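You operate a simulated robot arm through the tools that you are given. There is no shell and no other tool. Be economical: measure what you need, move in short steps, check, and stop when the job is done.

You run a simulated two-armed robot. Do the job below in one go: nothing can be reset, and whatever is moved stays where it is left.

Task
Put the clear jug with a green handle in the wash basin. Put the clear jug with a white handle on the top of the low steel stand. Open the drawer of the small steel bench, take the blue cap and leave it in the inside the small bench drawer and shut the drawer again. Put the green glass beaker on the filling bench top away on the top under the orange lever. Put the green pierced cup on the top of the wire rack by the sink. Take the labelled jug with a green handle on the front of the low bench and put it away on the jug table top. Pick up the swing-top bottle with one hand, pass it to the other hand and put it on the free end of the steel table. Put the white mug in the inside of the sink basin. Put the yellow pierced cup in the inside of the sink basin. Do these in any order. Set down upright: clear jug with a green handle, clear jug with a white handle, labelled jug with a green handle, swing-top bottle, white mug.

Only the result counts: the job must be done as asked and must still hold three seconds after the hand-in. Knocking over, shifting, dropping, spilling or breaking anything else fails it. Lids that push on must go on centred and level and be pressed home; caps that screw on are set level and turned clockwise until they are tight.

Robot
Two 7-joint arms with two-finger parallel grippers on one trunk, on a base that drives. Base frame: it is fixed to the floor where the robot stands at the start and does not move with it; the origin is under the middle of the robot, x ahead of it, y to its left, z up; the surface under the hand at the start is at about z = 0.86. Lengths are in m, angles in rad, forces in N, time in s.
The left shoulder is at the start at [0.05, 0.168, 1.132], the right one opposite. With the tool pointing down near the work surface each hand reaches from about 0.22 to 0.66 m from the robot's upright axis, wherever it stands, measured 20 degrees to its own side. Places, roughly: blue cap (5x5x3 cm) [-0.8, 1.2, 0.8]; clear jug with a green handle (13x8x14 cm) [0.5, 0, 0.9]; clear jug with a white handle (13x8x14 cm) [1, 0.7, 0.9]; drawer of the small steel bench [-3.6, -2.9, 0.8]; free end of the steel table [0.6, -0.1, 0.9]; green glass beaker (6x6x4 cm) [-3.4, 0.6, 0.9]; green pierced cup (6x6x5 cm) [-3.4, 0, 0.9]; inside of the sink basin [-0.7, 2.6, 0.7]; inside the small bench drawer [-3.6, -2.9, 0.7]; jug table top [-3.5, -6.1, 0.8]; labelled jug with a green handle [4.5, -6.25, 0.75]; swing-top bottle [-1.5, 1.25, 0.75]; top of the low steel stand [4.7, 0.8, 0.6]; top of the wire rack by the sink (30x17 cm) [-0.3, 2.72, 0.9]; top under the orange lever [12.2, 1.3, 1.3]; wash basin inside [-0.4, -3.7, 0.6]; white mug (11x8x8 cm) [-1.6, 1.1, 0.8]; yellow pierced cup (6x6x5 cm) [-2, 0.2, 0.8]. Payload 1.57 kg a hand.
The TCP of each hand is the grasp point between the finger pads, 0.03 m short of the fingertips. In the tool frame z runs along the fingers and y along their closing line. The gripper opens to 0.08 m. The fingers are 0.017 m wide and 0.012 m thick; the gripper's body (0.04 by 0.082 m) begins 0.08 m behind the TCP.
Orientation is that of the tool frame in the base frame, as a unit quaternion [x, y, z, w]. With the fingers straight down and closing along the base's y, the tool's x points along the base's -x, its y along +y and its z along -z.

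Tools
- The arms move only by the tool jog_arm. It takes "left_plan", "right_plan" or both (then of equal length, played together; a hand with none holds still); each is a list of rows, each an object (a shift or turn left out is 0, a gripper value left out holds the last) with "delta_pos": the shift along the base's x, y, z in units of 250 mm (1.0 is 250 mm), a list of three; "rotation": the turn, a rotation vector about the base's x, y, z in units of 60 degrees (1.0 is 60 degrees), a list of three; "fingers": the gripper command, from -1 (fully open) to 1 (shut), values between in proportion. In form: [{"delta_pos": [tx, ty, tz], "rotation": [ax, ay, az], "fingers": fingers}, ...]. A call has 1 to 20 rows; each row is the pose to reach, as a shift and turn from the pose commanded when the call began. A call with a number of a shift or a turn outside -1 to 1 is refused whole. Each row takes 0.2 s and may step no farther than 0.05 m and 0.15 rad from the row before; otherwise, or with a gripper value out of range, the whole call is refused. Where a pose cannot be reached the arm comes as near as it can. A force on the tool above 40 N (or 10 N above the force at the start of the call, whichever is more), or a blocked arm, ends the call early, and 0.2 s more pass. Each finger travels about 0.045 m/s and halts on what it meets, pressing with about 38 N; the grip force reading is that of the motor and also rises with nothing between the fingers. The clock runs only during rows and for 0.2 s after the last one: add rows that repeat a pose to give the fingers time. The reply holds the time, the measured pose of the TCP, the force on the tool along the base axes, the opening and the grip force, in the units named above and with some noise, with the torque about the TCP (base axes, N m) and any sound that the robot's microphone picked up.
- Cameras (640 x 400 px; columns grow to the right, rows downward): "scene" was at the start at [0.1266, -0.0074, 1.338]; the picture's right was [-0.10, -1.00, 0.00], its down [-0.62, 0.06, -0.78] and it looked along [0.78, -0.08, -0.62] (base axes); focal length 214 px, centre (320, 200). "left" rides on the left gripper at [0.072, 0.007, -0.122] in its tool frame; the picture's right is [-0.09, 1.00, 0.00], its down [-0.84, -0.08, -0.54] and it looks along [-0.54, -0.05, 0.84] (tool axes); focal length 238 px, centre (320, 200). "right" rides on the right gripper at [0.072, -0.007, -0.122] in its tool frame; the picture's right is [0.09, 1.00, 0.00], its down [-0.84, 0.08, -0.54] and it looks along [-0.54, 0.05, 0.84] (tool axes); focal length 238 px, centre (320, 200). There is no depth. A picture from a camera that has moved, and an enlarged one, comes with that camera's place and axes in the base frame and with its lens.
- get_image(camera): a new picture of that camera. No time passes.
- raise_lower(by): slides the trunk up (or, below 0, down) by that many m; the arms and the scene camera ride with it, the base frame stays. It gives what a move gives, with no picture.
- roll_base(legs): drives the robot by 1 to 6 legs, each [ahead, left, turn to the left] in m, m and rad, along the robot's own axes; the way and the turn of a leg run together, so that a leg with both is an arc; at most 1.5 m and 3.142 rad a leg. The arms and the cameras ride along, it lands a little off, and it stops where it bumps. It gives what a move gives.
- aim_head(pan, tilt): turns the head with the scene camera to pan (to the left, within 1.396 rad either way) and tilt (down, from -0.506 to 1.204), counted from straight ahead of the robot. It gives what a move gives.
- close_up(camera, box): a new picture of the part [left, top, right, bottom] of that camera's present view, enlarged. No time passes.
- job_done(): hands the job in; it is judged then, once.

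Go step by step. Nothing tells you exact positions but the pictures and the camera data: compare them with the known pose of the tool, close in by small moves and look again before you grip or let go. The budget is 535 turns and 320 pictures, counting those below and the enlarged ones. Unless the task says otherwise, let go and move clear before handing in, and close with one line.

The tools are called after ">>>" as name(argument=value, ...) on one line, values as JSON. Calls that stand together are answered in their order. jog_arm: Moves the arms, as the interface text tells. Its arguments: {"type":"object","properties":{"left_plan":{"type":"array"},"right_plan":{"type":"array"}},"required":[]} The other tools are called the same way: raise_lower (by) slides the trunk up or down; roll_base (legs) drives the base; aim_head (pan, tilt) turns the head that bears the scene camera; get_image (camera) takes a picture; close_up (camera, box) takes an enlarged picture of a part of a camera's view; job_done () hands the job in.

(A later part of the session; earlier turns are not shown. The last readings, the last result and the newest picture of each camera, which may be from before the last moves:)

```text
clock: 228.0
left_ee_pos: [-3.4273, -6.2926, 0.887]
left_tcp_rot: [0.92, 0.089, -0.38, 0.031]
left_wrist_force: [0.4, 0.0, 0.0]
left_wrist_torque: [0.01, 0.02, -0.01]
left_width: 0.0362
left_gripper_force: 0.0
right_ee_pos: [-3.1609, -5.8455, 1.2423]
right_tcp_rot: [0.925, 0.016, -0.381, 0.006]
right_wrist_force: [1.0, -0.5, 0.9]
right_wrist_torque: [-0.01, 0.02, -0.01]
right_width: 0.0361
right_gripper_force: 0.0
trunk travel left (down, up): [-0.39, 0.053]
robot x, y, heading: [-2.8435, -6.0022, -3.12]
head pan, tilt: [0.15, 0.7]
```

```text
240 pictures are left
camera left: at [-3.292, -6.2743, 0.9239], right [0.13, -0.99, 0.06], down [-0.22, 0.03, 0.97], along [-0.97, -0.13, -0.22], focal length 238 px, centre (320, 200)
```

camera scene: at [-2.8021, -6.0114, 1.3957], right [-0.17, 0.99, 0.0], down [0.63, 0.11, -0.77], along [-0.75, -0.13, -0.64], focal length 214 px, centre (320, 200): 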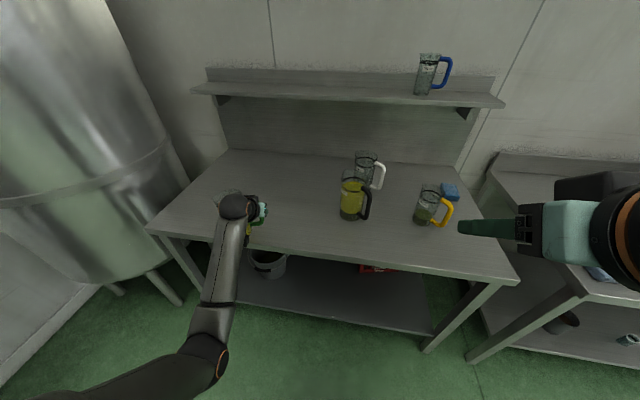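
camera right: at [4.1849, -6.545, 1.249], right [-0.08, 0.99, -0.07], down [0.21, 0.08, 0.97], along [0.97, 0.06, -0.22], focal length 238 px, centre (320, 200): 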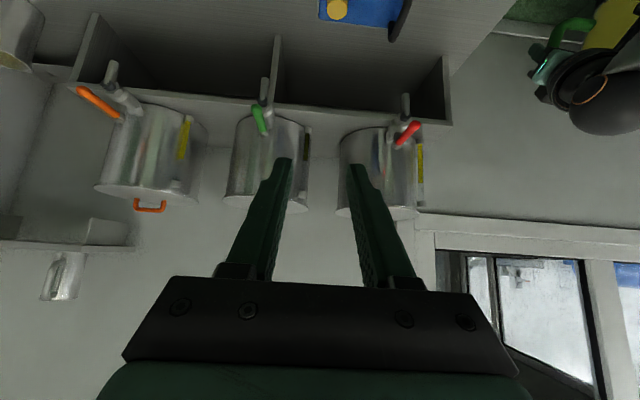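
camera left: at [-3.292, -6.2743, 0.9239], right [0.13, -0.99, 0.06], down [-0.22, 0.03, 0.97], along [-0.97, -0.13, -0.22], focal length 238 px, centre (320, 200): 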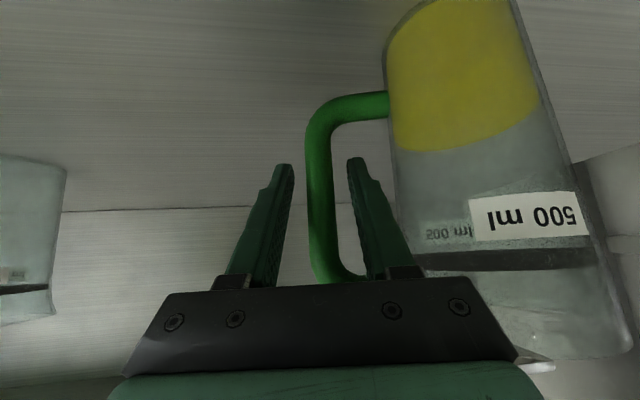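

Free of the handle. I retreat along the tool axis.

>>> jog_arm(left_plan=[{"delta_pos": [0.07, 0.012, 0.07]}, {"delta_pos": [0.14, 0.024, 0.14]}, {"delta_pos": [0.22, 0.038, 0.22]}, {"delta_pos": [0.32, 0.056, 0.32]}, {"delta_pos": [0.42, 0.073, 0.42]}])

>>> get_image(camera="scene")

```text
clock: 229.2
left_ee_pos: [-3.3232, -6.2766, 0.9894]
left_tcp_rot: [0.92, 0.09, -0.38, 0.032]
left_wrist_force: [-0.4, -0.5, -0.1]
left_wrist_torque: [0.03, 0.03, -0.05]
left_width: 0.0361
left_gripper_force: 0.0
right_ee_pos: [-3.1597, -5.8454, 1.2424]
right_tcp_rot: [0.925, 0.016, -0.38, 0.006]
right_wrist_force: [0.1, 0.2, -0.3]
right_wrist_torque: [-0.03, 0.03, 0.04]
right_width: 0.0358
right_gripper_force: 0.0
trunk travel left (down, up): [-0.39, 0.053]
robot x, y, heading: [-2.8372, -6.0046, -3.114]
head pan, tilt: [0.15, 0.7]
```

```text
239 pictures are left
camera scene: at [-2.9619, -6.0154, 1.4257], right [-0.17, 0.98, 0.0], down [0.63, 0.11, -0.77], along [-0.75, -0.13, -0.64], focal length 214 px, centre (320, 200)
```

scene: 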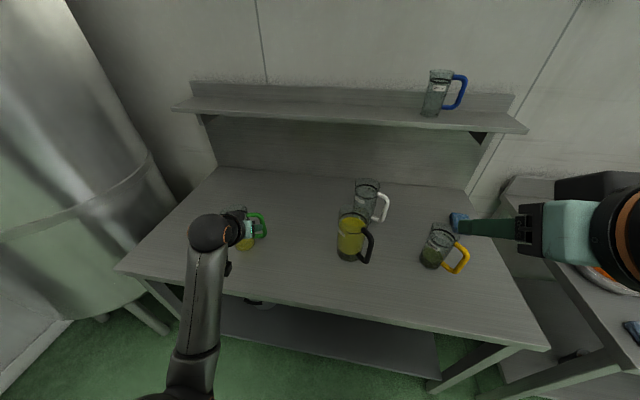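

Released; the jug stands. I back off and restore both hands to pointing down.

>>> roll_base(legs=[[-0.7, 0, 0]])

>>> jog_arm(left_plan=[{"rotation": [0, -0.14, 0], "delta_pos": [0, 0, 0]}, {"rotation": [0, -0.28, 0], "delta_pos": [0, 0, 0]}, {"rotation": [0, -0.42, 0]}, {"rotation": [0, -0.56, 0], "fingers": -1}, {"rotation": [0, -0.7, 0]}, {"rotation": [0, -0.75, 0]}, {"rotation": [0, -0.75, 0]}], right_plan=[{"rotation": [0, -0.14, 0], "delta_pos": [-0.05, 0, -0.1]}, {"rotation": [0, -0.28, 0], "delta_pos": [-0.1, 0, -0.2]}, {"rotation": [0, -0.42, 0], "delta_pos": [-0.15, 0, -0.3]}, {"rotation": [0, -0.56, 0], "fingers": -1, "delta_pos": [-0.2, 0, -0.4]}, {"rotation": [0, -0.7, 0], "delta_pos": [-0.2, 0, -0.5]}, {"rotation": [0, -0.75, 0], "delta_pos": [-0.2, 0, -0.5]}, {"rotation": [0, -0.75, 0], "delta_pos": [-0.2, 0, -0.5]}])

>>> get_image(camera="scene")

```text
clock: 233.0
left_ee_pos: [-2.6359, -6.2586, 0.9892]
left_tcp_rot: [0.921, 0.086, -0.38, 0.03]
left_wrist_force: [1.1, 0.1, 0.0]
left_wrist_torque: [-0.01, 0.01, 0.02]
left_width: 0.036
left_gripper_force: 0.0
right_ee_pos: [-2.4686, -5.8282, 1.2424]
right_tcp_rot: [0.924, 0.013, -0.381, 0.005]
right_wrist_force: [0.7, -0.6, 0.5]
right_wrist_torque: [-0.02, 0.0, -0.01]
right_width: 0.0357
right_gripper_force: 0.0
trunk travel left (down, up): [-0.39, 0.053]
robot x, y, heading: [-2.151, -5.9842, -3.123]
head pan, tilt: [0.15, 0.7]
```

```text
clock: 233.9
left_ee_pos: [-2.6238, -6.3543, 1.0023]
left_tcp_rot: [0.972, 0.129, -0.134, 0.143]
left_wrist_force: [0.5, -0.2, 0.6]
left_wrist_torque: [-0.02, -0.04, 0.0]
left_width: 0.0656
left_gripper_force: 0.1
right_ee_pos: [-2.5151, -5.8274, 1.1542]
right_tcp_rot: [0.991, 0.01, -0.133, 0.009]
right_wrist_force: [0.2, 0.1, -0.3]
right_wrist_torque: [0.0, 0.02, 0.0]
right_width: 0.0655
right_gripper_force: 0.1
trunk travel left (down, up): [-0.39, 0.053]
robot x, y, heading: [-2.1486, -5.9877, -3.121]
head pan, tilt: [0.15, 0.7]
stopped in row 4 (left hand): the arm was blocked; the commanded pose is now the measured one
```

```text
238 pictures are left
camera scene: at [-2.2727, -6.0, 1.4257], right [-0.17, 0.99, 0.0], down [0.64, 0.11, -0.76], along [-0.75, -0.13, -0.64], focal length 214 px, centre (320, 200)
```

scene: 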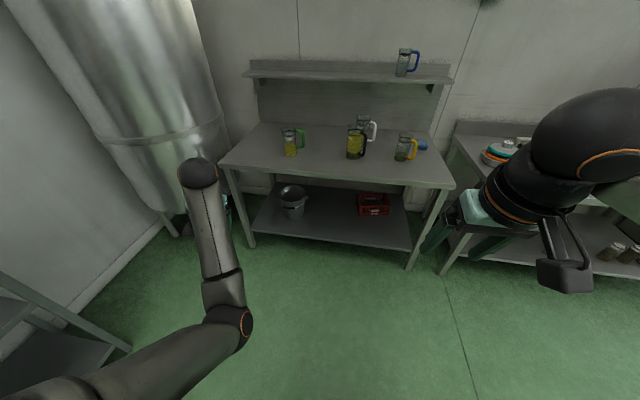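

The labelled jug stands upright on the jug table. The left arm's elbow is folded in again; I go to open floor to unfold it.

>>> roll_base(legs=[[-0.6, 0, 0], [0, -0.6, 0]])

>>> jog_arm(left_plan=[{"delta_pos": [-0.12, -0.1, 0.0]}, {"delta_pos": [-0.24, -0.2, 0.0]}, {"delta_pos": [-0.36, -0.3, 0.05]}, {"delta_pos": [-0.48, -0.4, 0.1]}, {"delta_pos": [-0.58, -0.5, 0.15]}, {"delta_pos": [-0.58, -0.5, 0.15]}])

>>> get_image(camera="scene")

```text
clock: 242.4
left_ee_pos: [-2.0404, -5.765, 1.0022]
left_tcp_rot: [0.972, 0.131, -0.134, 0.142]
left_wrist_force: [0.0, 0.3, -0.8]
left_wrist_torque: [-0.02, -0.02, -0.03]
left_width: 0.0799
left_gripper_force: 0.0
right_ee_pos: [-1.9329, -5.2392, 1.1548]
right_tcp_rot: [0.991, 0.012, -0.134, 0.008]
right_wrist_force: [0.3, -0.3, 1.0]
right_wrist_torque: [0.0, 0.01, -0.03]
right_width: 0.0802
right_gripper_force: 0.1
trunk travel left (down, up): [-0.39, 0.053]
robot x, y, heading: [-1.5679, -5.3945, -3.123]
head pan, tilt: [0.15, 0.7]
```

```text
clock: 243.8
left_ee_pos: [-2.1858, -5.8901, 1.0437]
left_tcp_rot: [0.971, 0.133, -0.135, 0.143]
left_wrist_force: [-0.1, 0.0, 0.2]
left_wrist_torque: [-0.02, -0.02, 0.01]
left_width: 0.0802
left_gripper_force: 0.1
right_ee_pos: [-1.9328, -5.239, 1.1544]
right_tcp_rot: [0.991, 0.012, -0.132, 0.009]
right_wrist_force: [-0.4, -0.9, -0.2]
right_wrist_torque: [0.01, -0.02, -0.03]
right_width: 0.08
right_gripper_force: 0.1
trunk travel left (down, up): [-0.39, 0.053]
robot x, y, heading: [-1.565, -5.3944, -3.121]
head pan, tilt: [0.15, 0.7]
```

```text
237 pictures are left
camera scene: at [-1.69, -5.4104, 1.4257], right [-0.17, 0.99, 0.0], down [0.63, 0.11, -0.76], along [-0.75, -0.13, -0.64], focal length 214 px, centre (320, 200)
```

scene: 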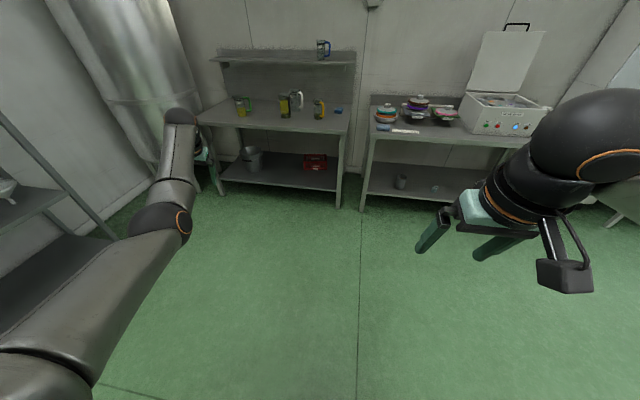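

Extended. Now I level both hands and bring the left in gradually.

>>> jog_arm(left_plan=[{"rotation": [0.07, -0.065, -0.065]}, {"rotation": [0.14, -0.13, -0.13]}, {"rotation": [0.21, -0.2, -0.195]}, {"rotation": [0.277, -0.262, -0.258]}, {"rotation": [0.277, -0.262, -0.258]}], right_plan=[{"rotation": [0, -0.065, 0]}, {"rotation": [0, -0.13, 0]}, {"rotation": [0, -0.2, -0.01]}, {"rotation": [0.015, -0.255, -0.02]}, {"rotation": [0.015, -0.255, -0.02]}])

>>> jog_arm(left_plan=[{"delta_pos": [0.1, 0.1, 0.08]}, {"delta_pos": [0.2, 0.2, 0.16]}, {"delta_pos": [0.3, 0.3, 0.24]}, {"delta_pos": [0.4, 0.4, 0.3]}, {"delta_pos": [0.5, 0.5, 0.36]}, {"delta_pos": [0.6, 0.6, 0.4]}, {"delta_pos": [0.7, 0.7, 0.4]}, {"delta_pos": [0.75, 0.8, 0.4]}])

>>> get_image(camera="scene")

```text
clock: 245.0
left_ee_pos: [-2.1398, -5.8705, 1.0332]
left_tcp_rot: [1.0, -0.004, 0.001, -0.002]
left_wrist_force: [0.7, 0.0, -0.4]
left_wrist_torque: [0.0, 0.0, 0.0]
left_width: 0.08
left_gripper_force: 0.1
left hand out of reach, approached as far as the arm can: row 2, 3, 4, 5
right_ee_pos: [-1.933, -5.2381, 1.1521]
right_tcp_rot: [1.0, 0.001, 0.001, 0.001]
right_wrist_force: [0.1, 0.0, 0.8]
right_wrist_torque: [0.01, 0.01, -0.01]
right_width: 0.08
right_gripper_force: 0.0
trunk travel left (down, up): [-0.39, 0.053]
robot x, y, heading: [-1.5699, -5.3932, -3.12]
head pan, tilt: [0.15, 0.7]
```

```text
clock: 246.8
left_ee_pos: [-2.1576, -5.731, 1.1822]
left_tcp_rot: [1.0, -0.004, 0.002, -0.001]
left_wrist_force: [0.0, 0.2, 0.1]
left_wrist_torque: [0.0, 0.02, -0.01]
left_width: 0.0802
left_gripper_force: 0.1
left hand out of reach, approached as far as the arm can: row 1, 2, 3, 4, 5, 6, 7, 8
right_ee_pos: [-1.9339, -5.2376, 1.1527]
right_tcp_rot: [1.0, 0.002, 0.001, 0.001]
right_wrist_force: [-0.4, 1.0, -0.6]
right_wrist_torque: [0.0, -0.04, -0.03]
right_width: 0.08
right_gripper_force: 0.2
trunk travel left (down, up): [-0.39, 0.053]
robot x, y, heading: [-1.5676, -5.3949, -3.122]
head pan, tilt: [0.15, 0.7]
```

```text
236 pictures are left
camera scene: at [-1.6911, -5.4093, 1.4256], right [-0.17, 0.99, 0.0], down [0.64, 0.11, -0.76], along [-0.75, -0.13, -0.64], focal length 214 px, centre (320, 200)
```

scene: 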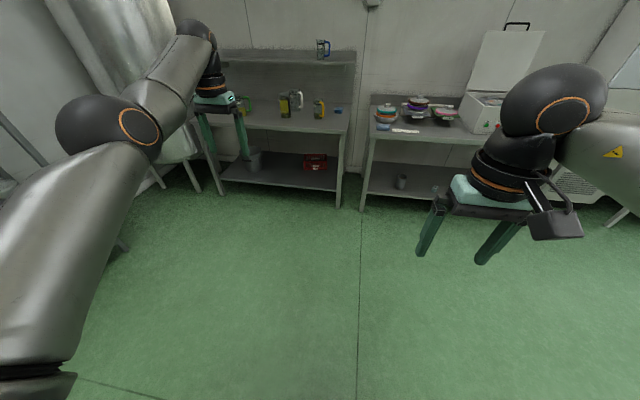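

The elbow is now back outside. I try bringing the left hand in at a lower height.

>>> jog_arm(left_plan=[{"delta_pos": [0.0, 0.05, -0.15]}, {"delta_pos": [0.0, 0.1, -0.3]}, {"delta_pos": [0.1, 0.15, -0.4]}, {"delta_pos": [0.2, 0.25, -0.45]}, {"delta_pos": [0.35, 0.35, -0.45]}, {"delta_pos": [0.45, 0.45, -0.45]}, {"delta_pos": [0.55, 0.5, -0.4]}, {"delta_pos": [0.65, 0.55, -0.35]}])

>>> get_image(camera="scene")

```text
clock: 248.6
left_ee_pos: [-2.1741, -5.569, 1.14]
left_tcp_rot: [1.0, -0.002, 0.003, -0.001]
left_wrist_force: [0.7, -0.6, 0.0]
left_wrist_torque: [-0.01, 0.02, 0.0]
left_width: 0.08
left_gripper_force: 0.0
left hand out of reach, approached as far as the arm can: row 1, 2, 3, 4, 5, 6, 7, 8
right_ee_pos: [-1.9312, -5.2378, 1.1529]
right_tcp_rot: [1.0, 0.002, -0.001, 0.002]
right_wrist_force: [-0.2, -0.1, 0.0]
right_wrist_torque: [-0.03, 0.03, 0.02]
right_width: 0.0798
right_gripper_force: 0.0
trunk travel left (down, up): [-0.39, 0.053]
robot x, y, heading: [-1.5645, -5.3966, -3.122]
head pan, tilt: [0.15, 0.7]
```

```text
235 pictures are left
camera scene: at [-1.6894, -5.4098, 1.4257], right [-0.17, 0.99, 0.0], down [0.63, 0.11, -0.77], along [-0.75, -0.13, -0.64], focal length 214 px, centre (320, 200)
```

scene: 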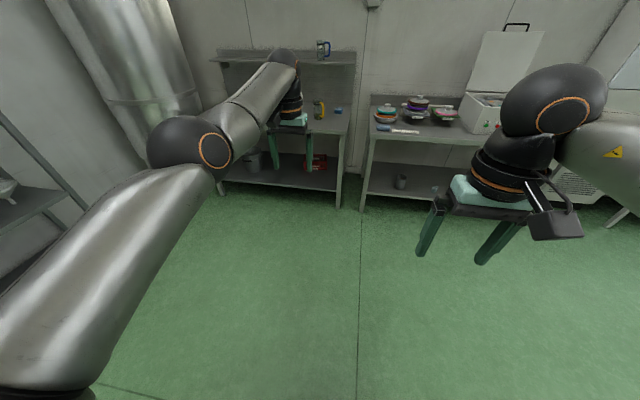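

I try going straight down to free the joint limit.

>>> jog_arm(left_plan=[{"delta_pos": [0.0, 0.0, -0.15]}, {"delta_pos": [0.0, 0, -0.3]}, {"delta_pos": [0, 0, -0.45]}, {"delta_pos": [0, 0, -0.6]}, {"delta_pos": [0, 0, -0.75]}, {"delta_pos": [0, 0, -0.9]}])

>>> jog_arm(left_plan=[{"delta_pos": [0.15, 0.0, 0]}, {"delta_pos": [0.3, 0, 0]}, {"delta_pos": [0.45, 0, 0]}, {"delta_pos": [0.6, 0, 0]}, {"delta_pos": [0.75, 0, 0]}])

>>> get_image(camera="scene")

```text
clock: 250.0
left_ee_pos: [-2.1788, -5.5668, 0.9036]
left_tcp_rot: [1.0, -0.003, 0.0, -0.002]
left_wrist_force: [-0.5, -0.1, -1.0]
left_wrist_torque: [0.0, 0.01, 0.0]
left_width: 0.0798
left_gripper_force: 0.0
left hand out of reach, approached as far as the arm can: row 1, 2, 3, 4, 5
right_ee_pos: [-1.9322, -5.2393, 1.1528]
right_tcp_rot: [1.0, 0.002, 0.0, 0.001]
right_wrist_force: [0.3, 0.7, -1.1]
right_wrist_torque: [0.0, -0.01, 0.03]
right_width: 0.0799
right_gripper_force: 0.1
trunk travel left (down, up): [-0.39, 0.053]
robot x, y, heading: [-1.5686, -5.3974, -3.12]
head pan, tilt: [0.15, 0.7]
```

```text
clock: 251.1
left_ee_pos: [-2.087, -5.673, 0.9674]
left_tcp_rot: [0.991, 0.063, -0.076, 0.085]
left_wrist_force: [0.5, -0.1, -0.2]
left_wrist_torque: [-0.01, 0.03, 0.0]
left_width: 0.0797
left_gripper_force: 0.1
left hand out of reach, approached as far as the arm can: row 4, 5
right_ee_pos: [-1.9326, -5.2398, 1.1526]
right_tcp_rot: [1.0, 0.002, 0.0, 0.0]
right_wrist_force: [-0.7, 0.6, -0.3]
right_wrist_torque: [-0.06, 0.03, 0.0]
right_width: 0.0802
right_gripper_force: 0.0
trunk travel left (down, up): [-0.39, 0.053]
robot x, y, heading: [-1.5698, -5.3961, -3.119]
head pan, tilt: [0.15, 0.7]
stopped in row 5 (left hand): the arm was blocked; the commanded pose is now the measured one
```

```text
234 pictures are left
camera scene: at [-1.69, -5.4098, 1.4257], right [-0.17, 0.99, 0.0], down [0.63, 0.11, -0.77], along [-0.75, -0.13, -0.64], focal length 214 px, centre (320, 200)
```

scene: 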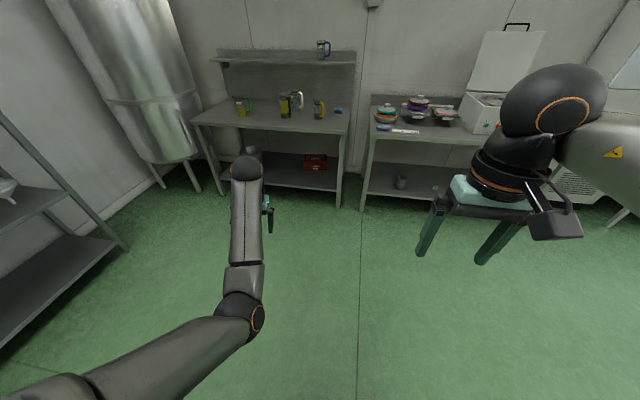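

The arm keeps falling into the inner elbow branch. I swing the hand far to the left side so that the elbow must come outside, then bring it in.

>>> jog_arm(left_plan=[{"delta_pos": [-0.05, -0.15, 0.05], "rotation": [0.04, -0.036, -0.03]}, {"delta_pos": [-0.05, -0.3, 0.1], "rotation": [0.08, -0.07, -0.06]}, {"delta_pos": [-0.05, -0.45, 0.1], "rotation": [0.12, -0.11, -0.09]}, {"delta_pos": [0, -0.6, 0.1], "rotation": [0.162, -0.145, -0.12]}, {"delta_pos": [0.1, -0.75, 0.1], "rotation": [0.162, -0.145, -0.12]}, {"delta_pos": [0.2, -0.9, 0.1], "rotation": [0.162, -0.145, -0.12]}, {"delta_pos": [0.35, -1.0, 0.1], "rotation": [0.162, -0.145, -0.12]}, {"delta_pos": [0.5, -1.0, 0.1], "rotation": [0.162, -0.145, -0.12]}])

>>> aim_head(pan=0.7, tilt=0.6)

>>> get_image(camera="scene")

```text
clock: 252.9
left_ee_pos: [-1.959, -5.9214, 0.99]
left_tcp_rot: [1.0, -0.002, 0.001, -0.002]
left_wrist_force: [0.7, 0.3, 0.1]
left_wrist_torque: [0.0, 0.02, 0.02]
left_width: 0.0799
left_gripper_force: 0.0
right_ee_pos: [-1.9318, -5.2394, 1.1523]
right_tcp_rot: [1.0, 0.001, 0.0, 0.001]
right_wrist_force: [0.7, 0.1, -0.3]
right_wrist_torque: [-0.02, 0.01, 0.0]
right_width: 0.0802
right_gripper_force: 0.1
trunk travel left (down, up): [-0.39, 0.053]
robot x, y, heading: [-1.573, -5.3981, -3.12]
head pan, tilt: [0.15, 0.7]
```

```text
clock: 253.8
left_ee_pos: [-1.9599, -5.9206, 0.9905]
left_tcp_rot: [1.0, -0.001, 0.001, -0.002]
left_wrist_force: [-1.1, 0.0, -0.8]
left_wrist_torque: [0.0, -0.02, -0.02]
left_width: 0.0801
left_gripper_force: 0.1
right_ee_pos: [-1.933, -5.2382, 1.1521]
right_tcp_rot: [1.0, 0.002, 0.001, 0.001]
right_wrist_force: [-0.7, 0.4, -0.2]
right_wrist_torque: [0.0, 0.01, -0.01]
right_width: 0.0801
right_gripper_force: 0.0
trunk travel left (down, up): [-0.39, 0.053]
robot x, y, heading: [-1.5695, -5.3951, -3.121]
head pan, tilt: [0.7, 0.6]
```

```text
233 pictures are left
camera scene: at [-1.6728, -5.4544, 1.4343], right [-0.66, 0.75, 0.0], down [0.42, 0.37, -0.82], along [-0.62, -0.54, -0.57], focal length 214 px, centre (320, 200)
```

scene: 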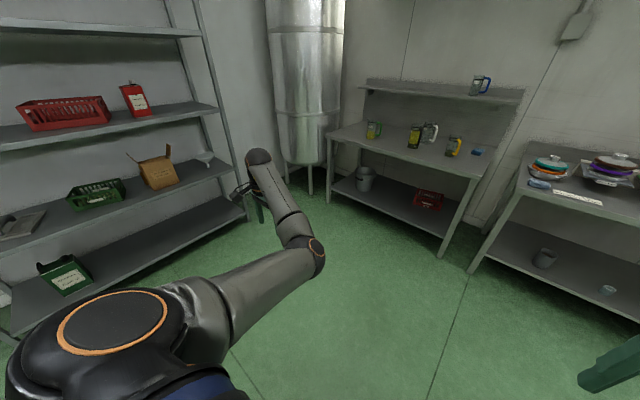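

The elbow is still in front. I raise the hand high first, then bring it inward at height as in the starting posture.

>>> jog_arm(left_plan=[{"delta_pos": [0, 0, 0.18]}, {"delta_pos": [0, 0, 0.36]}, {"delta_pos": [0, 0, 0.54]}, {"delta_pos": [0, 0, 0.72]}, {"delta_pos": [0, 0, 0.9]}, {"delta_pos": [0, 0, 1.0]}, {"delta_pos": [0, 0, 1.0]}])

>>> get_image(camera="scene")

```text
clock: 255.4
left_ee_pos: [-1.9585, -5.9212, 1.2367]
left_tcp_rot: [1.0, 0.0, 0.001, -0.001]
left_wrist_force: [0.1, 0.0, -0.4]
left_wrist_torque: [0.03, -0.01, 0.0]
left_width: 0.08
left_gripper_force: 0.0
right_ee_pos: [-1.9339, -5.2399, 1.153]
right_tcp_rot: [1.0, 0.001, 0.0, 0.0]
right_wrist_force: [0.0, 0.1, -0.5]
right_wrist_torque: [0.02, 0.0, 0.0]
right_width: 0.0799
right_gripper_force: 0.0
trunk travel left (down, up): [-0.39, 0.053]
robot x, y, heading: [-1.5672, -5.395, -3.118]
head pan, tilt: [0.7, 0.6]
```

```text
232 pictures are left
camera scene: at [-1.6729, -5.4546, 1.4343], right [-0.66, 0.75, 0.0], down [0.42, 0.37, -0.82], along [-0.62, -0.54, -0.57], focal length 214 px, centre (320, 200)
```

scene: 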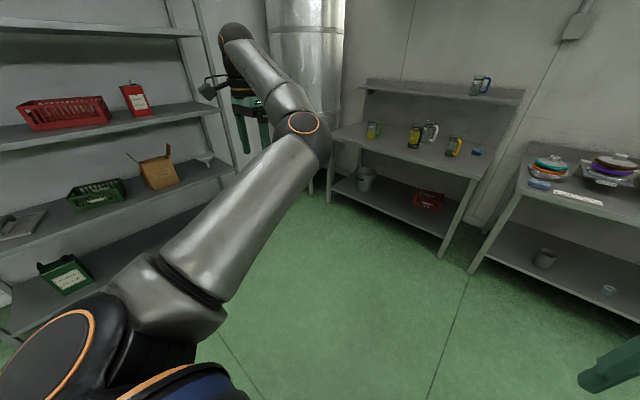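

I now bring the hand inward at this height.

>>> jog_arm(left_plan=[{"delta_pos": [0, 0.15, 0.03]}, {"delta_pos": [0, 0.3, 0.06]}, {"delta_pos": [0, 0.45, 0.09]}, {"delta_pos": [0, 0.6, 0.12]}, {"delta_pos": [0, 0.75, 0.15]}, {"delta_pos": [0, 0.9, 0.18]}, {"delta_pos": [0, 1.0, 0.2]}])

>>> get_image(camera="scene")

```text
clock: 257.0
left_ee_pos: [-1.9601, -5.7708, 1.2706]
left_tcp_rot: [1.0, -0.001, 0.0, -0.002]
left_wrist_force: [0.7, 0.3, 0.5]
left_wrist_torque: [0.01, 0.01, 0.0]
left_width: 0.08
left_gripper_force: 0.0
left hand out of reach, approached as far as the arm can: row 5, 6, 7
right_ee_pos: [-1.9327, -5.2397, 1.1531]
right_tcp_rot: [1.0, 0.001, -0.001, 0.001]
right_wrist_force: [0.7, 0.3, 0.2]
right_wrist_torque: [0.0, -0.01, -0.05]
right_width: 0.08
right_gripper_force: 0.1
trunk travel left (down, up): [-0.39, 0.053]
robot x, y, heading: [-1.5644, -5.3998, -3.126]
head pan, tilt: [0.7, 0.6]
```

```text
231 pictures are left
camera scene: at [-1.6728, -5.4546, 1.4343], right [-0.66, 0.75, 0.0], down [0.42, 0.37, -0.82], along [-0.62, -0.54, -0.57], focal length 214 px, centre (320, 200)
```

scene: 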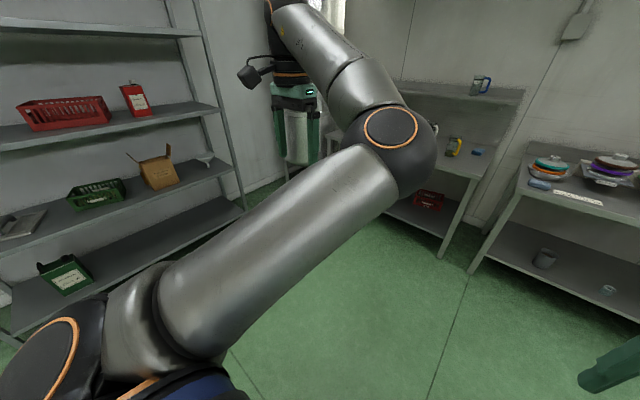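

I use yaw to drive the elbow outward: turning the left hand toward +90° suits only the outer-elbow branch.

>>> jog_arm(left_plan=[{"rotation": [0, 0, 0.14]}, {"rotation": [0, 0, 0.28]}, {"rotation": [0, 0, 0.42]}, {"rotation": [0, 0, 0.56]}, {"rotation": [0, 0, 0.7]}, {"rotation": [0, 0, 0.84]}, {"rotation": [0, 0, 0.98]}])

>>> get_image(camera="scene")

```text
clock: 258.6
left_ee_pos: [-1.9566, -5.7704, 1.2725]
left_tcp_rot: [0.871, 0.491, 0.0, -0.002]
left_wrist_force: [0.0, -0.2, -0.4]
left_wrist_torque: [-0.02, -0.02, -0.01]
left_width: 0.0802
left_gripper_force: 0.0
right_ee_pos: [-1.9336, -5.2395, 1.1542]
right_tcp_rot: [1.0, 0.002, 0.0, 0.001]
right_wrist_force: [-1.6, 0.3, 0.2]
right_wrist_torque: [-0.01, 0.01, -0.03]
right_width: 0.0799
right_gripper_force: 0.0
trunk travel left (down, up): [-0.39, 0.053]
robot x, y, heading: [-1.5679, -5.3942, -3.125]
head pan, tilt: [0.7, 0.6]
```

```text
230 pictures are left
camera scene: at [-1.6727, -5.4545, 1.4343], right [-0.66, 0.75, 0.0], down [0.42, 0.37, -0.83], along [-0.62, -0.54, -0.56], focal length 214 px, centre (320, 200)
```

scene: 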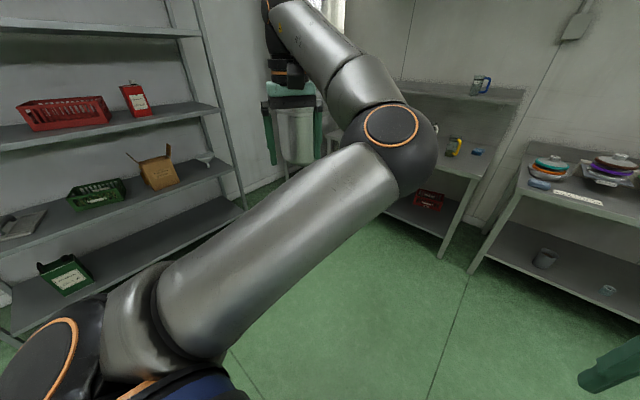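

Turn more in the same direction to reach the limit that pushes the elbow.

>>> jog_arm(left_plan=[{"rotation": [0, 0, 0.14]}, {"rotation": [0, 0, 0.28]}, {"rotation": [0, 0, 0.42]}, {"rotation": [0, 0, 0.56]}, {"rotation": [0, 0, 0.7]}, {"rotation": [0, 0, 0.84]}, {"rotation": [0, 0, 0.98]}])

>>> jog_arm(left_plan=[{"delta_pos": [0, 0.15, 0], "rotation": [0, 0, 0.1]}, {"delta_pos": [0, 0.3, 0], "rotation": [0, 0, 0.2]}, {"delta_pos": [0, 0.45, 0], "rotation": [0, 0, 0.3]}, {"delta_pos": [0, 0.6, 0], "rotation": [0, 0, 0.3]}])

>>> get_image(camera="scene")

```text
clock: 260.2
left_ee_pos: [-1.9548, -5.7716, 1.2724]
left_tcp_rot: [0.517, 0.856, -0.001, -0.001]
left_wrist_force: [0.6, -0.1, 0.5]
left_wrist_torque: [-0.02, 0.02, 0.02]
left_width: 0.0799
left_gripper_force: 0.0
right_ee_pos: [-1.9317, -5.2388, 1.1529]
right_tcp_rot: [1.0, 0.003, 0.0, 0.001]
right_wrist_force: [0.7, -0.7, -0.7]
right_wrist_torque: [0.01, -0.02, 0.0]
right_width: 0.0799
right_gripper_force: 0.1
trunk travel left (down, up): [-0.39, 0.053]
robot x, y, heading: [-1.5665, -5.3921, -3.123]
head pan, tilt: [0.7, 0.6]
```

```text
clock: 261.2
left_ee_pos: [-1.9769, -5.6539, 1.2869]
left_tcp_rot: [0.378, 0.926, -0.001, -0.001]
left_wrist_force: [-0.3, 0.2, -0.1]
left_wrist_torque: [-0.01, -0.01, -0.01]
left_width: 0.0803
left_gripper_force: 0.0
left hand out of reach, approached as far as the arm can: row 1, 3, 4
right_ee_pos: [-1.9347, -5.2395, 1.152]
right_tcp_rot: [1.0, 0.002, 0.001, 0.001]
right_wrist_force: [-0.1, 0.5, -0.1]
right_wrist_torque: [0.02, 0.0, 0.0]
right_width: 0.0798
right_gripper_force: 0.0
trunk travel left (down, up): [-0.39, 0.053]
robot x, y, heading: [-1.5664, -5.3956, -3.123]
head pan, tilt: [0.7, 0.6]
```

```text
229 pictures are left
camera scene: at [-1.6749, -5.455, 1.434], right [-0.66, 0.75, 0.0], down [0.43, 0.37, -0.82], along [-0.62, -0.54, -0.57], focal length 214 px, centre (320, 200)
```

scene: 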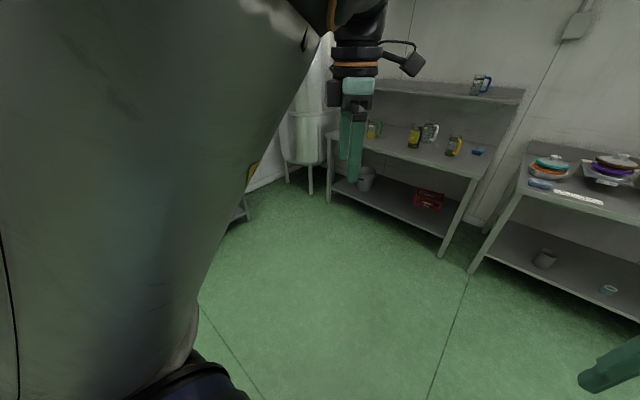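

The elbow swung over to the outside. I now turn the yaw back while holding position.

>>> jog_arm(left_plan=[{"delta_pos": [0, 0.05, -0.1], "rotation": [0, 0, -0.14]}, {"delta_pos": [0, 0.1, -0.2], "rotation": [0, 0, -0.28]}, {"delta_pos": [0, 0.15, -0.3], "rotation": [0, 0, -0.42]}, {"delta_pos": [0, 0.2, -0.35], "rotation": [0, 0, -0.56]}, {"delta_pos": [0, 0.2, -0.35], "rotation": [0, 0, -0.7]}, {"delta_pos": [0, 0.2, -0.35], "rotation": [0, 0, -0.84]}, {"delta_pos": [0, 0.2, -0.35], "rotation": [0, 0, -0.98]}])

>>> jog_arm(left_plan=[{"rotation": [0, 0, -0.14]}, {"rotation": [0, 0, -0.28]}, {"rotation": [0, 0, -0.42]}, {"rotation": [0, 0, -0.56]}, {"rotation": [0, 0, -0.7]}, {"rotation": [0, 0, -0.84]}, {"rotation": [0, 0, -0.98]}])

>>> get_image(camera="scene")

```text
clock: 262.8
left_ee_pos: [-2.0087, -5.6571, 1.2218]
left_tcp_rot: [0.785, 0.62, 0.002, -0.003]
left_wrist_force: [0.0, -0.2, 0.4]
left_wrist_torque: [-0.05, 0.0, -0.01]
left_width: 0.08
left_gripper_force: 0.0
left hand out of reach, approached as far as the arm can: row 1, 2, 3, 4, 5, 6, 7
right_ee_pos: [-1.9329, -5.2388, 1.1525]
right_tcp_rot: [1.0, 0.002, 0.001, 0.001]
right_wrist_force: [-0.3, -0.1, 0.2]
right_wrist_torque: [0.0, -0.02, -0.01]
right_width: 0.0802
right_gripper_force: 0.0
trunk travel left (down, up): [-0.39, 0.053]
robot x, y, heading: [-1.5714, -5.3976, -3.118]
head pan, tilt: [0.7, 0.6]
```

```text
clock: 264.4
left_ee_pos: [-2.0059, -5.66, 1.217]
left_tcp_rot: [0.988, 0.154, 0.002, -0.002]
left_wrist_force: [-0.9, -0.7, -1.1]
left_wrist_torque: [-0.01, -0.03, 0.01]
left_width: 0.08
left_gripper_force: 0.2
right_ee_pos: [-1.9326, -5.2399, 1.154]
right_tcp_rot: [1.0, 0.002, 0.0, 0.001]
right_wrist_force: [0.0, 0.0, 0.4]
right_wrist_torque: [0.0, 0.01, -0.02]
right_width: 0.0801
right_gripper_force: 0.1
trunk travel left (down, up): [-0.39, 0.053]
robot x, y, heading: [-1.5688, -5.3969, -3.118]
head pan, tilt: [0.7, 0.6]
```

```text
228 pictures are left
camera scene: at [-1.6727, -5.4545, 1.4343], right [-0.66, 0.75, 0.0], down [0.42, 0.37, -0.83], along [-0.62, -0.54, -0.56], focal length 214 px, centre (320, 200)
```

scene: 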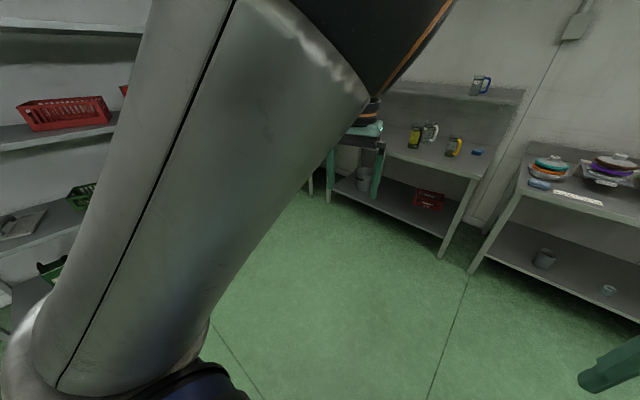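

The elbow is up. I now go to the exact starting posture position (robot-relative 0.38, 0.16) and check.

>>> jog_arm(left_plan=[{"delta_pos": [0.03, 0.05, 0.12], "rotation": [0, 0, -0.1]}, {"delta_pos": [0.06, 0.1, 0.24], "rotation": [0, 0, -0.2]}, {"delta_pos": [0.1, 0.2, 0.36], "rotation": [0, 0, -0.295]}, {"delta_pos": [0.17, 0.3, 0.36], "rotation": [0, 0, -0.295]}, {"delta_pos": [0.24, 0.4, 0.36], "rotation": [0, 0, -0.295]}, {"delta_pos": [0.24, 0.4, 0.36], "rotation": [0, 0, -0.295]}])

>>> get_image(camera="scene")

```text
clock: 265.8
left_ee_pos: [-1.9883, -5.6114, 1.3427]
left_tcp_rot: [1.0, 0.002, 0.002, -0.002]
left_wrist_force: [0.4, 1.0, -0.1]
left_wrist_torque: [-0.02, 0.0, -0.02]
left_width: 0.08
left_gripper_force: 0.0
left hand out of reach, approached as far as the arm can: row 1, 2, 3, 4, 5, 6
right_ee_pos: [-1.9324, -5.2387, 1.1531]
right_tcp_rot: [1.0, 0.001, -0.001, 0.001]
right_wrist_force: [0.5, -1.1, 0.1]
right_wrist_torque: [0.01, -0.02, 0.04]
right_width: 0.0797
right_gripper_force: 0.1
trunk travel left (down, up): [-0.39, 0.053]
robot x, y, heading: [-1.5676, -5.3984, -3.125]
head pan, tilt: [0.7, 0.6]
```

```text
227 pictures are left
camera scene: at [-1.6728, -5.4546, 1.4343], right [-0.66, 0.75, 0.0], down [0.42, 0.37, -0.82], along [-0.62, -0.54, -0.57], focal length 214 px, centre (320, 200)
```

scene: 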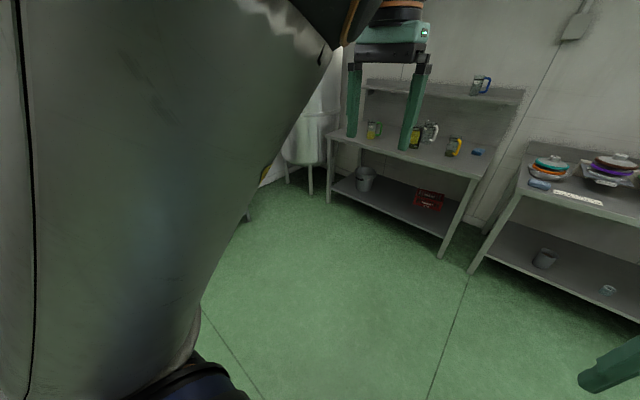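

I repeat the yaw trick here to push the elbow further out.

>>> jog_arm(left_plan=[{"rotation": [0, 0, 0.14]}, {"rotation": [0, 0, 0.28]}, {"rotation": [0, 0, 0.42]}, {"rotation": [0, 0, 0.56]}, {"rotation": [0, 0, 0.7]}, {"rotation": [0, 0, 0.84]}, {"rotation": [0, 0, 0.98]}])

>>> jog_arm(left_plan=[{"rotation": [0, 0, 0.14]}, {"rotation": [0, 0, 0.28]}, {"rotation": [0, 0, 0.42]}, {"rotation": [0, 0, 0.56]}, {"rotation": [0, 0, 0.7]}, {"rotation": [0, 0, 0.84]}, {"rotation": [0, 0, 0.98]}])

>>> jog_arm(left_plan=[{"rotation": [0, 0, 0.14], "delta_pos": [0, 0, -0.1]}, {"rotation": [0, 0, 0.28], "delta_pos": [0, 0, -0.2]}, {"rotation": [0, 0, 0.42], "delta_pos": [0, 0, -0.3]}, {"rotation": [0, 0, 0.56], "delta_pos": [0, 0, -0.4]}, {"rotation": [0, 0, 0.7], "delta_pos": [0, 0, -0.5]}, {"rotation": [0, 0, 0.84], "delta_pos": [0, 0, -0.5]}, {"rotation": [0, 0, 0.98], "delta_pos": [0, 0, -0.5]}])

>>> get_image(camera="scene")

```text
clock: 267.4
left_ee_pos: [-1.9885, -5.6129, 1.3431]
left_tcp_rot: [0.87, 0.494, 0.0, -0.002]
left_wrist_force: [0.0, 0.1, 0.7]
left_wrist_torque: [0.06, 0.01, 0.0]
left_width: 0.0802
left_gripper_force: 0.0
right_ee_pos: [-1.9319, -5.2388, 1.152]
right_tcp_rot: [1.0, 0.002, 0.0, 0.001]
right_wrist_force: [-0.1, 0.2, -0.2]
right_wrist_torque: [-0.03, -0.02, 0.04]
right_width: 0.0802
right_gripper_force: 0.1
trunk travel left (down, up): [-0.39, 0.053]
robot x, y, heading: [-1.5692, -5.3956, -3.123]
head pan, tilt: [0.7, 0.6]
```

```text
clock: 269.0
left_ee_pos: [-1.9905, -5.6123, 1.3444]
left_tcp_rot: [0.516, 0.857, -0.001, -0.002]
left_wrist_force: [0.3, 0.3, 0.2]
left_wrist_torque: [-0.01, -0.03, -0.01]
left_width: 0.0797
left_gripper_force: 0.1
right_ee_pos: [-1.9322, -5.2389, 1.1518]
right_tcp_rot: [1.0, 0.001, 0.0, 0.001]
right_wrist_force: [0.2, -0.5, 0.8]
right_wrist_torque: [0.0, -0.02, 0.01]
right_width: 0.08
right_gripper_force: 0.0
trunk travel left (down, up): [-0.39, 0.053]
robot x, y, heading: [-1.5697, -5.3976, -3.116]
head pan, tilt: [0.7, 0.6]
```

```text
clock: 270.6
left_ee_pos: [-2.0139, -5.6519, 1.2329]
left_tcp_rot: [0.027, 1.0, -0.001, -0.001]
left_wrist_force: [-0.6, 0.0, 0.7]
left_wrist_torque: [-0.01, -0.02, 0.01]
left_width: 0.0802
left_gripper_force: 0.1
left hand out of reach, approached as far as the arm can: row 1, 2, 3, 4, 5, 6, 7
right_ee_pos: [-1.9325, -5.2389, 1.1539]
right_tcp_rot: [1.0, 0.002, 0.0, 0.0]
right_wrist_force: [-0.5, 0.0, 0.4]
right_wrist_torque: [0.01, 0.02, 0.02]
right_width: 0.0798
right_gripper_force: 0.0
trunk travel left (down, up): [-0.39, 0.053]
robot x, y, heading: [-1.5724, -5.3968, -3.12]
head pan, tilt: [0.7, 0.6]
```

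```text
226 pictures are left
camera scene: at [-1.6729, -5.4545, 1.4343], right [-0.66, 0.75, 0.0], down [0.42, 0.37, -0.82], along [-0.62, -0.54, -0.57], focal length 214 px, centre (320, 200)
```

scene: 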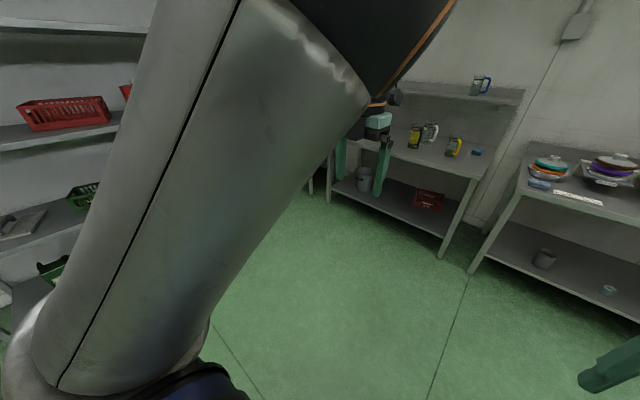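

I'll use another approach: pointing the left fingers to the robot's right forces the elbow outward. I roll the hand about the forward axis.

>>> jog_arm(left_plan=[{"delta_pos": [-0.05, -0.1, -0.05], "rotation": [0.14, 0, 0]}, {"delta_pos": [-0.1, -0.2, -0.1], "rotation": [0.28, 0, 0]}, {"delta_pos": [-0.1, -0.3, -0.2], "rotation": [0.42, 0, 0]}, {"delta_pos": [-0.1, -0.3, -0.3], "rotation": [0.56, 0, 0]}, {"delta_pos": [-0.1, -0.3, -0.4], "rotation": [0.7, 0, 0]}, {"delta_pos": [-0.1, -0.3, -0.4], "rotation": [0.84, 0, 0]}, {"delta_pos": [-0.1, -0.3, -0.4], "rotation": [0.98, 0, 0]}])

>>> get_image(camera="scene")

```text
clock: 272.2
left_ee_pos: [-2.0393, -5.7269, 1.1314]
left_tcp_rot: [0.024, 0.871, 0.49, -0.016]
left_wrist_force: [-0.5, -0.5, 0.5]
left_wrist_torque: [0.0, 0.0, 0.03]
left_width: 0.0799
left_gripper_force: 0.1
right_ee_pos: [-1.9333, -5.24, 1.1531]
right_tcp_rot: [1.0, 0.002, 0.0, 0.0]
right_wrist_force: [0.1, -0.5, -0.2]
right_wrist_torque: [0.01, 0.01, 0.0]
right_width: 0.0799
right_gripper_force: 0.0
trunk travel left (down, up): [-0.39, 0.053]
robot x, y, heading: [-1.5706, -5.3962, -3.122]
head pan, tilt: [0.7, 0.6]
```

```text
225 pictures are left
camera scene: at [-1.6728, -5.4553, 1.4342], right [-0.66, 0.75, 0.0], down [0.42, 0.37, -0.82], along [-0.62, -0.54, -0.57], focal length 214 px, centre (320, 200)
```

scene: 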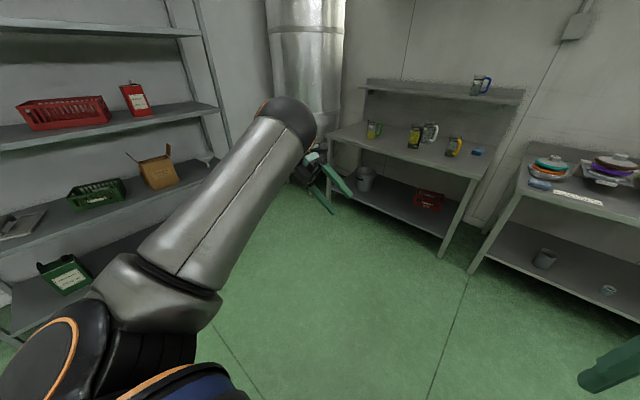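

Working: the elbow is moving outward. I roll further.

>>> jog_arm(left_plan=[{"rotation": [0.14, 0, 0], "delta_pos": [0, 0.05, 0]}, {"rotation": [0.28, 0, 0], "delta_pos": [0, 0.1, 0]}, {"rotation": [0.42, 0, 0], "delta_pos": [0, 0.2, 0]}, {"rotation": [0.52, 0, 0], "delta_pos": [0, 0.3, 0]}, {"rotation": [0.52, 0, 0], "delta_pos": [0, 0.4, 0]}])

>>> get_image(camera="scene")

```text
clock: 273.4
left_ee_pos: [-2.0226, -5.6124, 1.1345]
left_tcp_rot: [-0.006, 0.752, 0.657, -0.048]
left_wrist_force: [0.6, 0.1, 0.9]
left_wrist_torque: [0.03, -0.03, -0.03]
left_width: 0.08
left_gripper_force: 0.0
left hand out of reach, approached as far as the arm can: row 2, 3, 4, 5
right_ee_pos: [-1.9324, -5.2374, 1.1528]
right_tcp_rot: [1.0, 0.001, 0.001, 0.002]
right_wrist_force: [-0.1, 0.0, -0.2]
right_wrist_torque: [-0.04, 0.01, -0.03]
right_width: 0.0801
right_gripper_force: 0.0
trunk travel left (down, up): [-0.39, 0.053]
robot x, y, heading: [-1.5663, -5.3918, -3.12]
head pan, tilt: [0.7, 0.6]
```

```text
224 pictures are left
camera scene: at [-1.6732, -5.4522, 1.4344], right [-0.66, 0.75, 0.0], down [0.42, 0.37, -0.83], along [-0.62, -0.55, -0.56], focal length 214 px, centre (320, 200)
```

scene: 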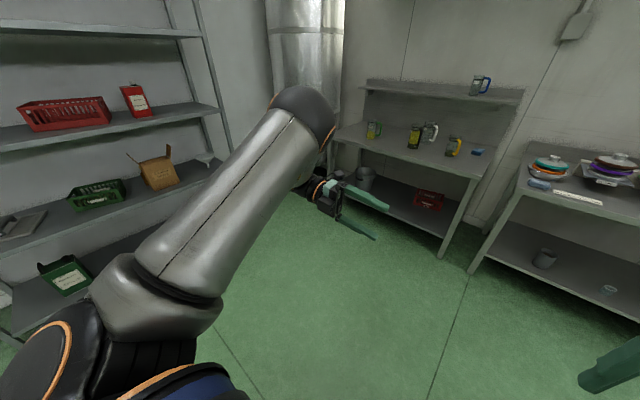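

Now I bring the hand inward across the middle with the fingers pointing right.

>>> jog_arm(left_plan=[{"delta_pos": [0.02, 0.15, 0]}, {"delta_pos": [0.04, 0.3, 0]}, {"delta_pos": [0.08, 0.45, 0]}, {"delta_pos": [0.12, 0.6, 0]}, {"delta_pos": [0.16, 0.7, 0]}], right_plan=[{"delta_pos": [0, 0.12, 0]}, {"delta_pos": [0, 0.24, 0]}, {"delta_pos": [0, 0.36, 0]}, {"delta_pos": [0, 0.48, 0]}, {"delta_pos": [0, 0.6, 0]}])

>>> get_image(camera="scene")

```text
clock: 274.6
left_ee_pos: [-2.0328, -5.4803, 1.1298]
left_tcp_rot: [-0.007, 0.754, 0.654, -0.049]
left_wrist_force: [-0.3, -0.4, 0.4]
left_wrist_torque: [0.01, 0.0, 0.02]
left_width: 0.0801
left_gripper_force: 0.2
left hand out of reach, approached as far as the arm can: row 2, 3, 4, 5
right_ee_pos: [-1.9325, -5.0859, 1.1519]
right_tcp_rot: [1.0, 0.003, 0.0, 0.0]
right_wrist_force: [-0.1, 0.4, 0.5]
right_wrist_torque: [-0.01, 0.03, -0.03]
right_width: 0.0801
right_gripper_force: 0.1
trunk travel left (down, up): [-0.39, 0.053]
robot x, y, heading: [-1.5702, -5.3993, -3.118]
head pan, tilt: [0.7, 0.6]
```

```text
223 pictures are left
camera scene: at [-1.6724, -5.4539, 1.4344], right [-0.66, 0.75, 0.0], down [0.42, 0.37, -0.83], along [-0.62, -0.54, -0.56], focal length 214 px, centre (320, 200)
```

scene: 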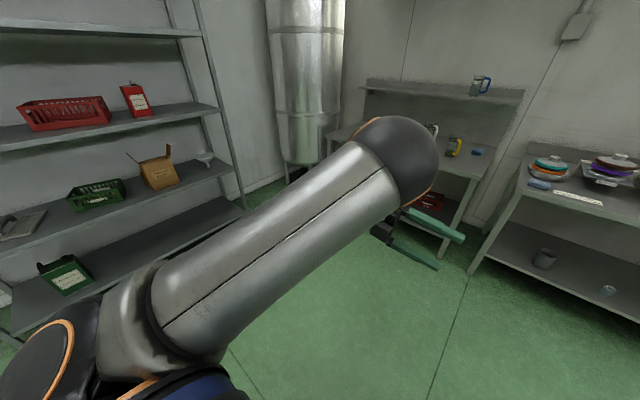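

I raise the hand to swing the elbow down to the left side.

>>> jog_arm(left_plan=[{"delta_pos": [-0.05, 0, 0.15]}, {"delta_pos": [-0.1, 0, 0.3]}, {"delta_pos": [-0.1, 0, 0.45]}, {"delta_pos": [-0.1, 0, 0.6]}, {"delta_pos": [-0.1, 0, 0.75]}, {"delta_pos": [-0.1, 0, 0.9]}])

>>> get_image(camera="scene")

```text
clock: 276.0
left_ee_pos: [-2.0555, -5.4836, 1.348]
left_tcp_rot: [-0.006, 0.751, 0.659, -0.048]
left_wrist_force: [-0.3, -0.1, -0.7]
left_wrist_torque: [0.0, 0.02, 0.01]
left_width: 0.0799
left_gripper_force: 0.0
right_ee_pos: [-1.9315, -5.0876, 1.1512]
right_tcp_rot: [1.0, 0.002, 0.0, 0.002]
right_wrist_force: [0.4, -0.2, 0.6]
right_wrist_torque: [0.01, -0.01, 0.01]
right_width: 0.08
right_gripper_force: 0.0
trunk travel left (down, up): [-0.39, 0.053]
robot x, y, heading: [-1.5678, -5.3983, -3.123]
head pan, tilt: [0.7, 0.6]
```

```text
222 pictures are left
camera scene: at [-1.6723, -5.4544, 1.4343], right [-0.66, 0.75, 0.0], down [0.42, 0.37, -0.83], along [-0.62, -0.54, -0.56], focal length 214 px, centre (320, 200)
```

scene: 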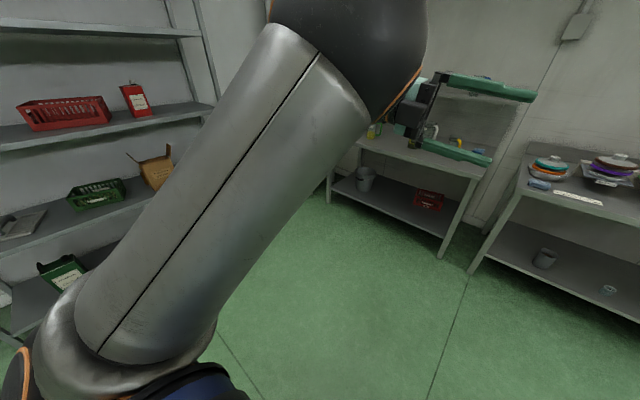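

The elbow is still above. Rolling the fingers further, to up-right, will force the elbow down on the left side.

>>> jog_arm(left_plan=[{"rotation": [0.14, 0, 0]}, {"rotation": [0.28, 0, 0]}, {"rotation": [0.42, 0, 0]}, {"rotation": [0.56, 0, 0]}, {"rotation": [0.7, 0, 0]}, {"rotation": [0.84, 0, 0]}])

>>> get_image(camera="scene")

```text
clock: 277.4
left_ee_pos: [-2.1455, -5.4574, 1.3683]
left_tcp_rot: [-0.027, 0.398, 0.916, -0.041]
left_wrist_force: [-0.5, 0.4, -0.3]
left_wrist_torque: [0.0, 0.02, -0.02]
left_width: 0.08
left_gripper_force: 0.0
left hand out of reach, approached as far as the arm can: row 1, 2, 3, 4, 5, 6
right_ee_pos: [-1.9336, -5.0881, 1.152]
right_tcp_rot: [1.0, 0.002, 0.0, 0.001]
right_wrist_force: [0.5, -0.2, 0.0]
right_wrist_torque: [0.01, -0.03, 0.0]
right_width: 0.0799
right_gripper_force: 0.0
trunk travel left (down, up): [-0.39, 0.053]
robot x, y, heading: [-1.5685, -5.3988, -3.118]
head pan, tilt: [0.7, 0.6]
```

```text
221 pictures are left
camera scene: at [-1.6734, -5.4547, 1.4342], right [-0.66, 0.75, 0.0], down [0.42, 0.37, -0.82], along [-0.62, -0.54, -0.57], focal length 214 px, centre (320, 200)
```

scene: 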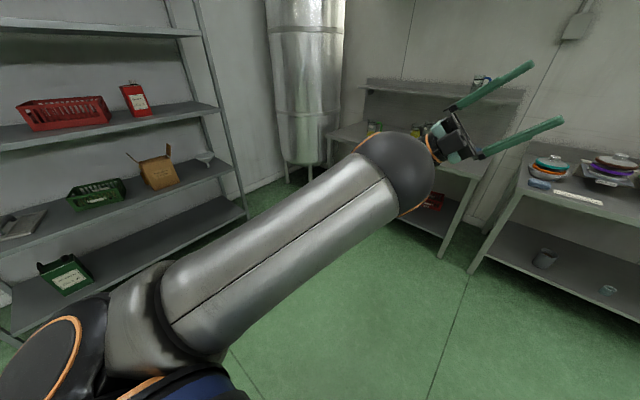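

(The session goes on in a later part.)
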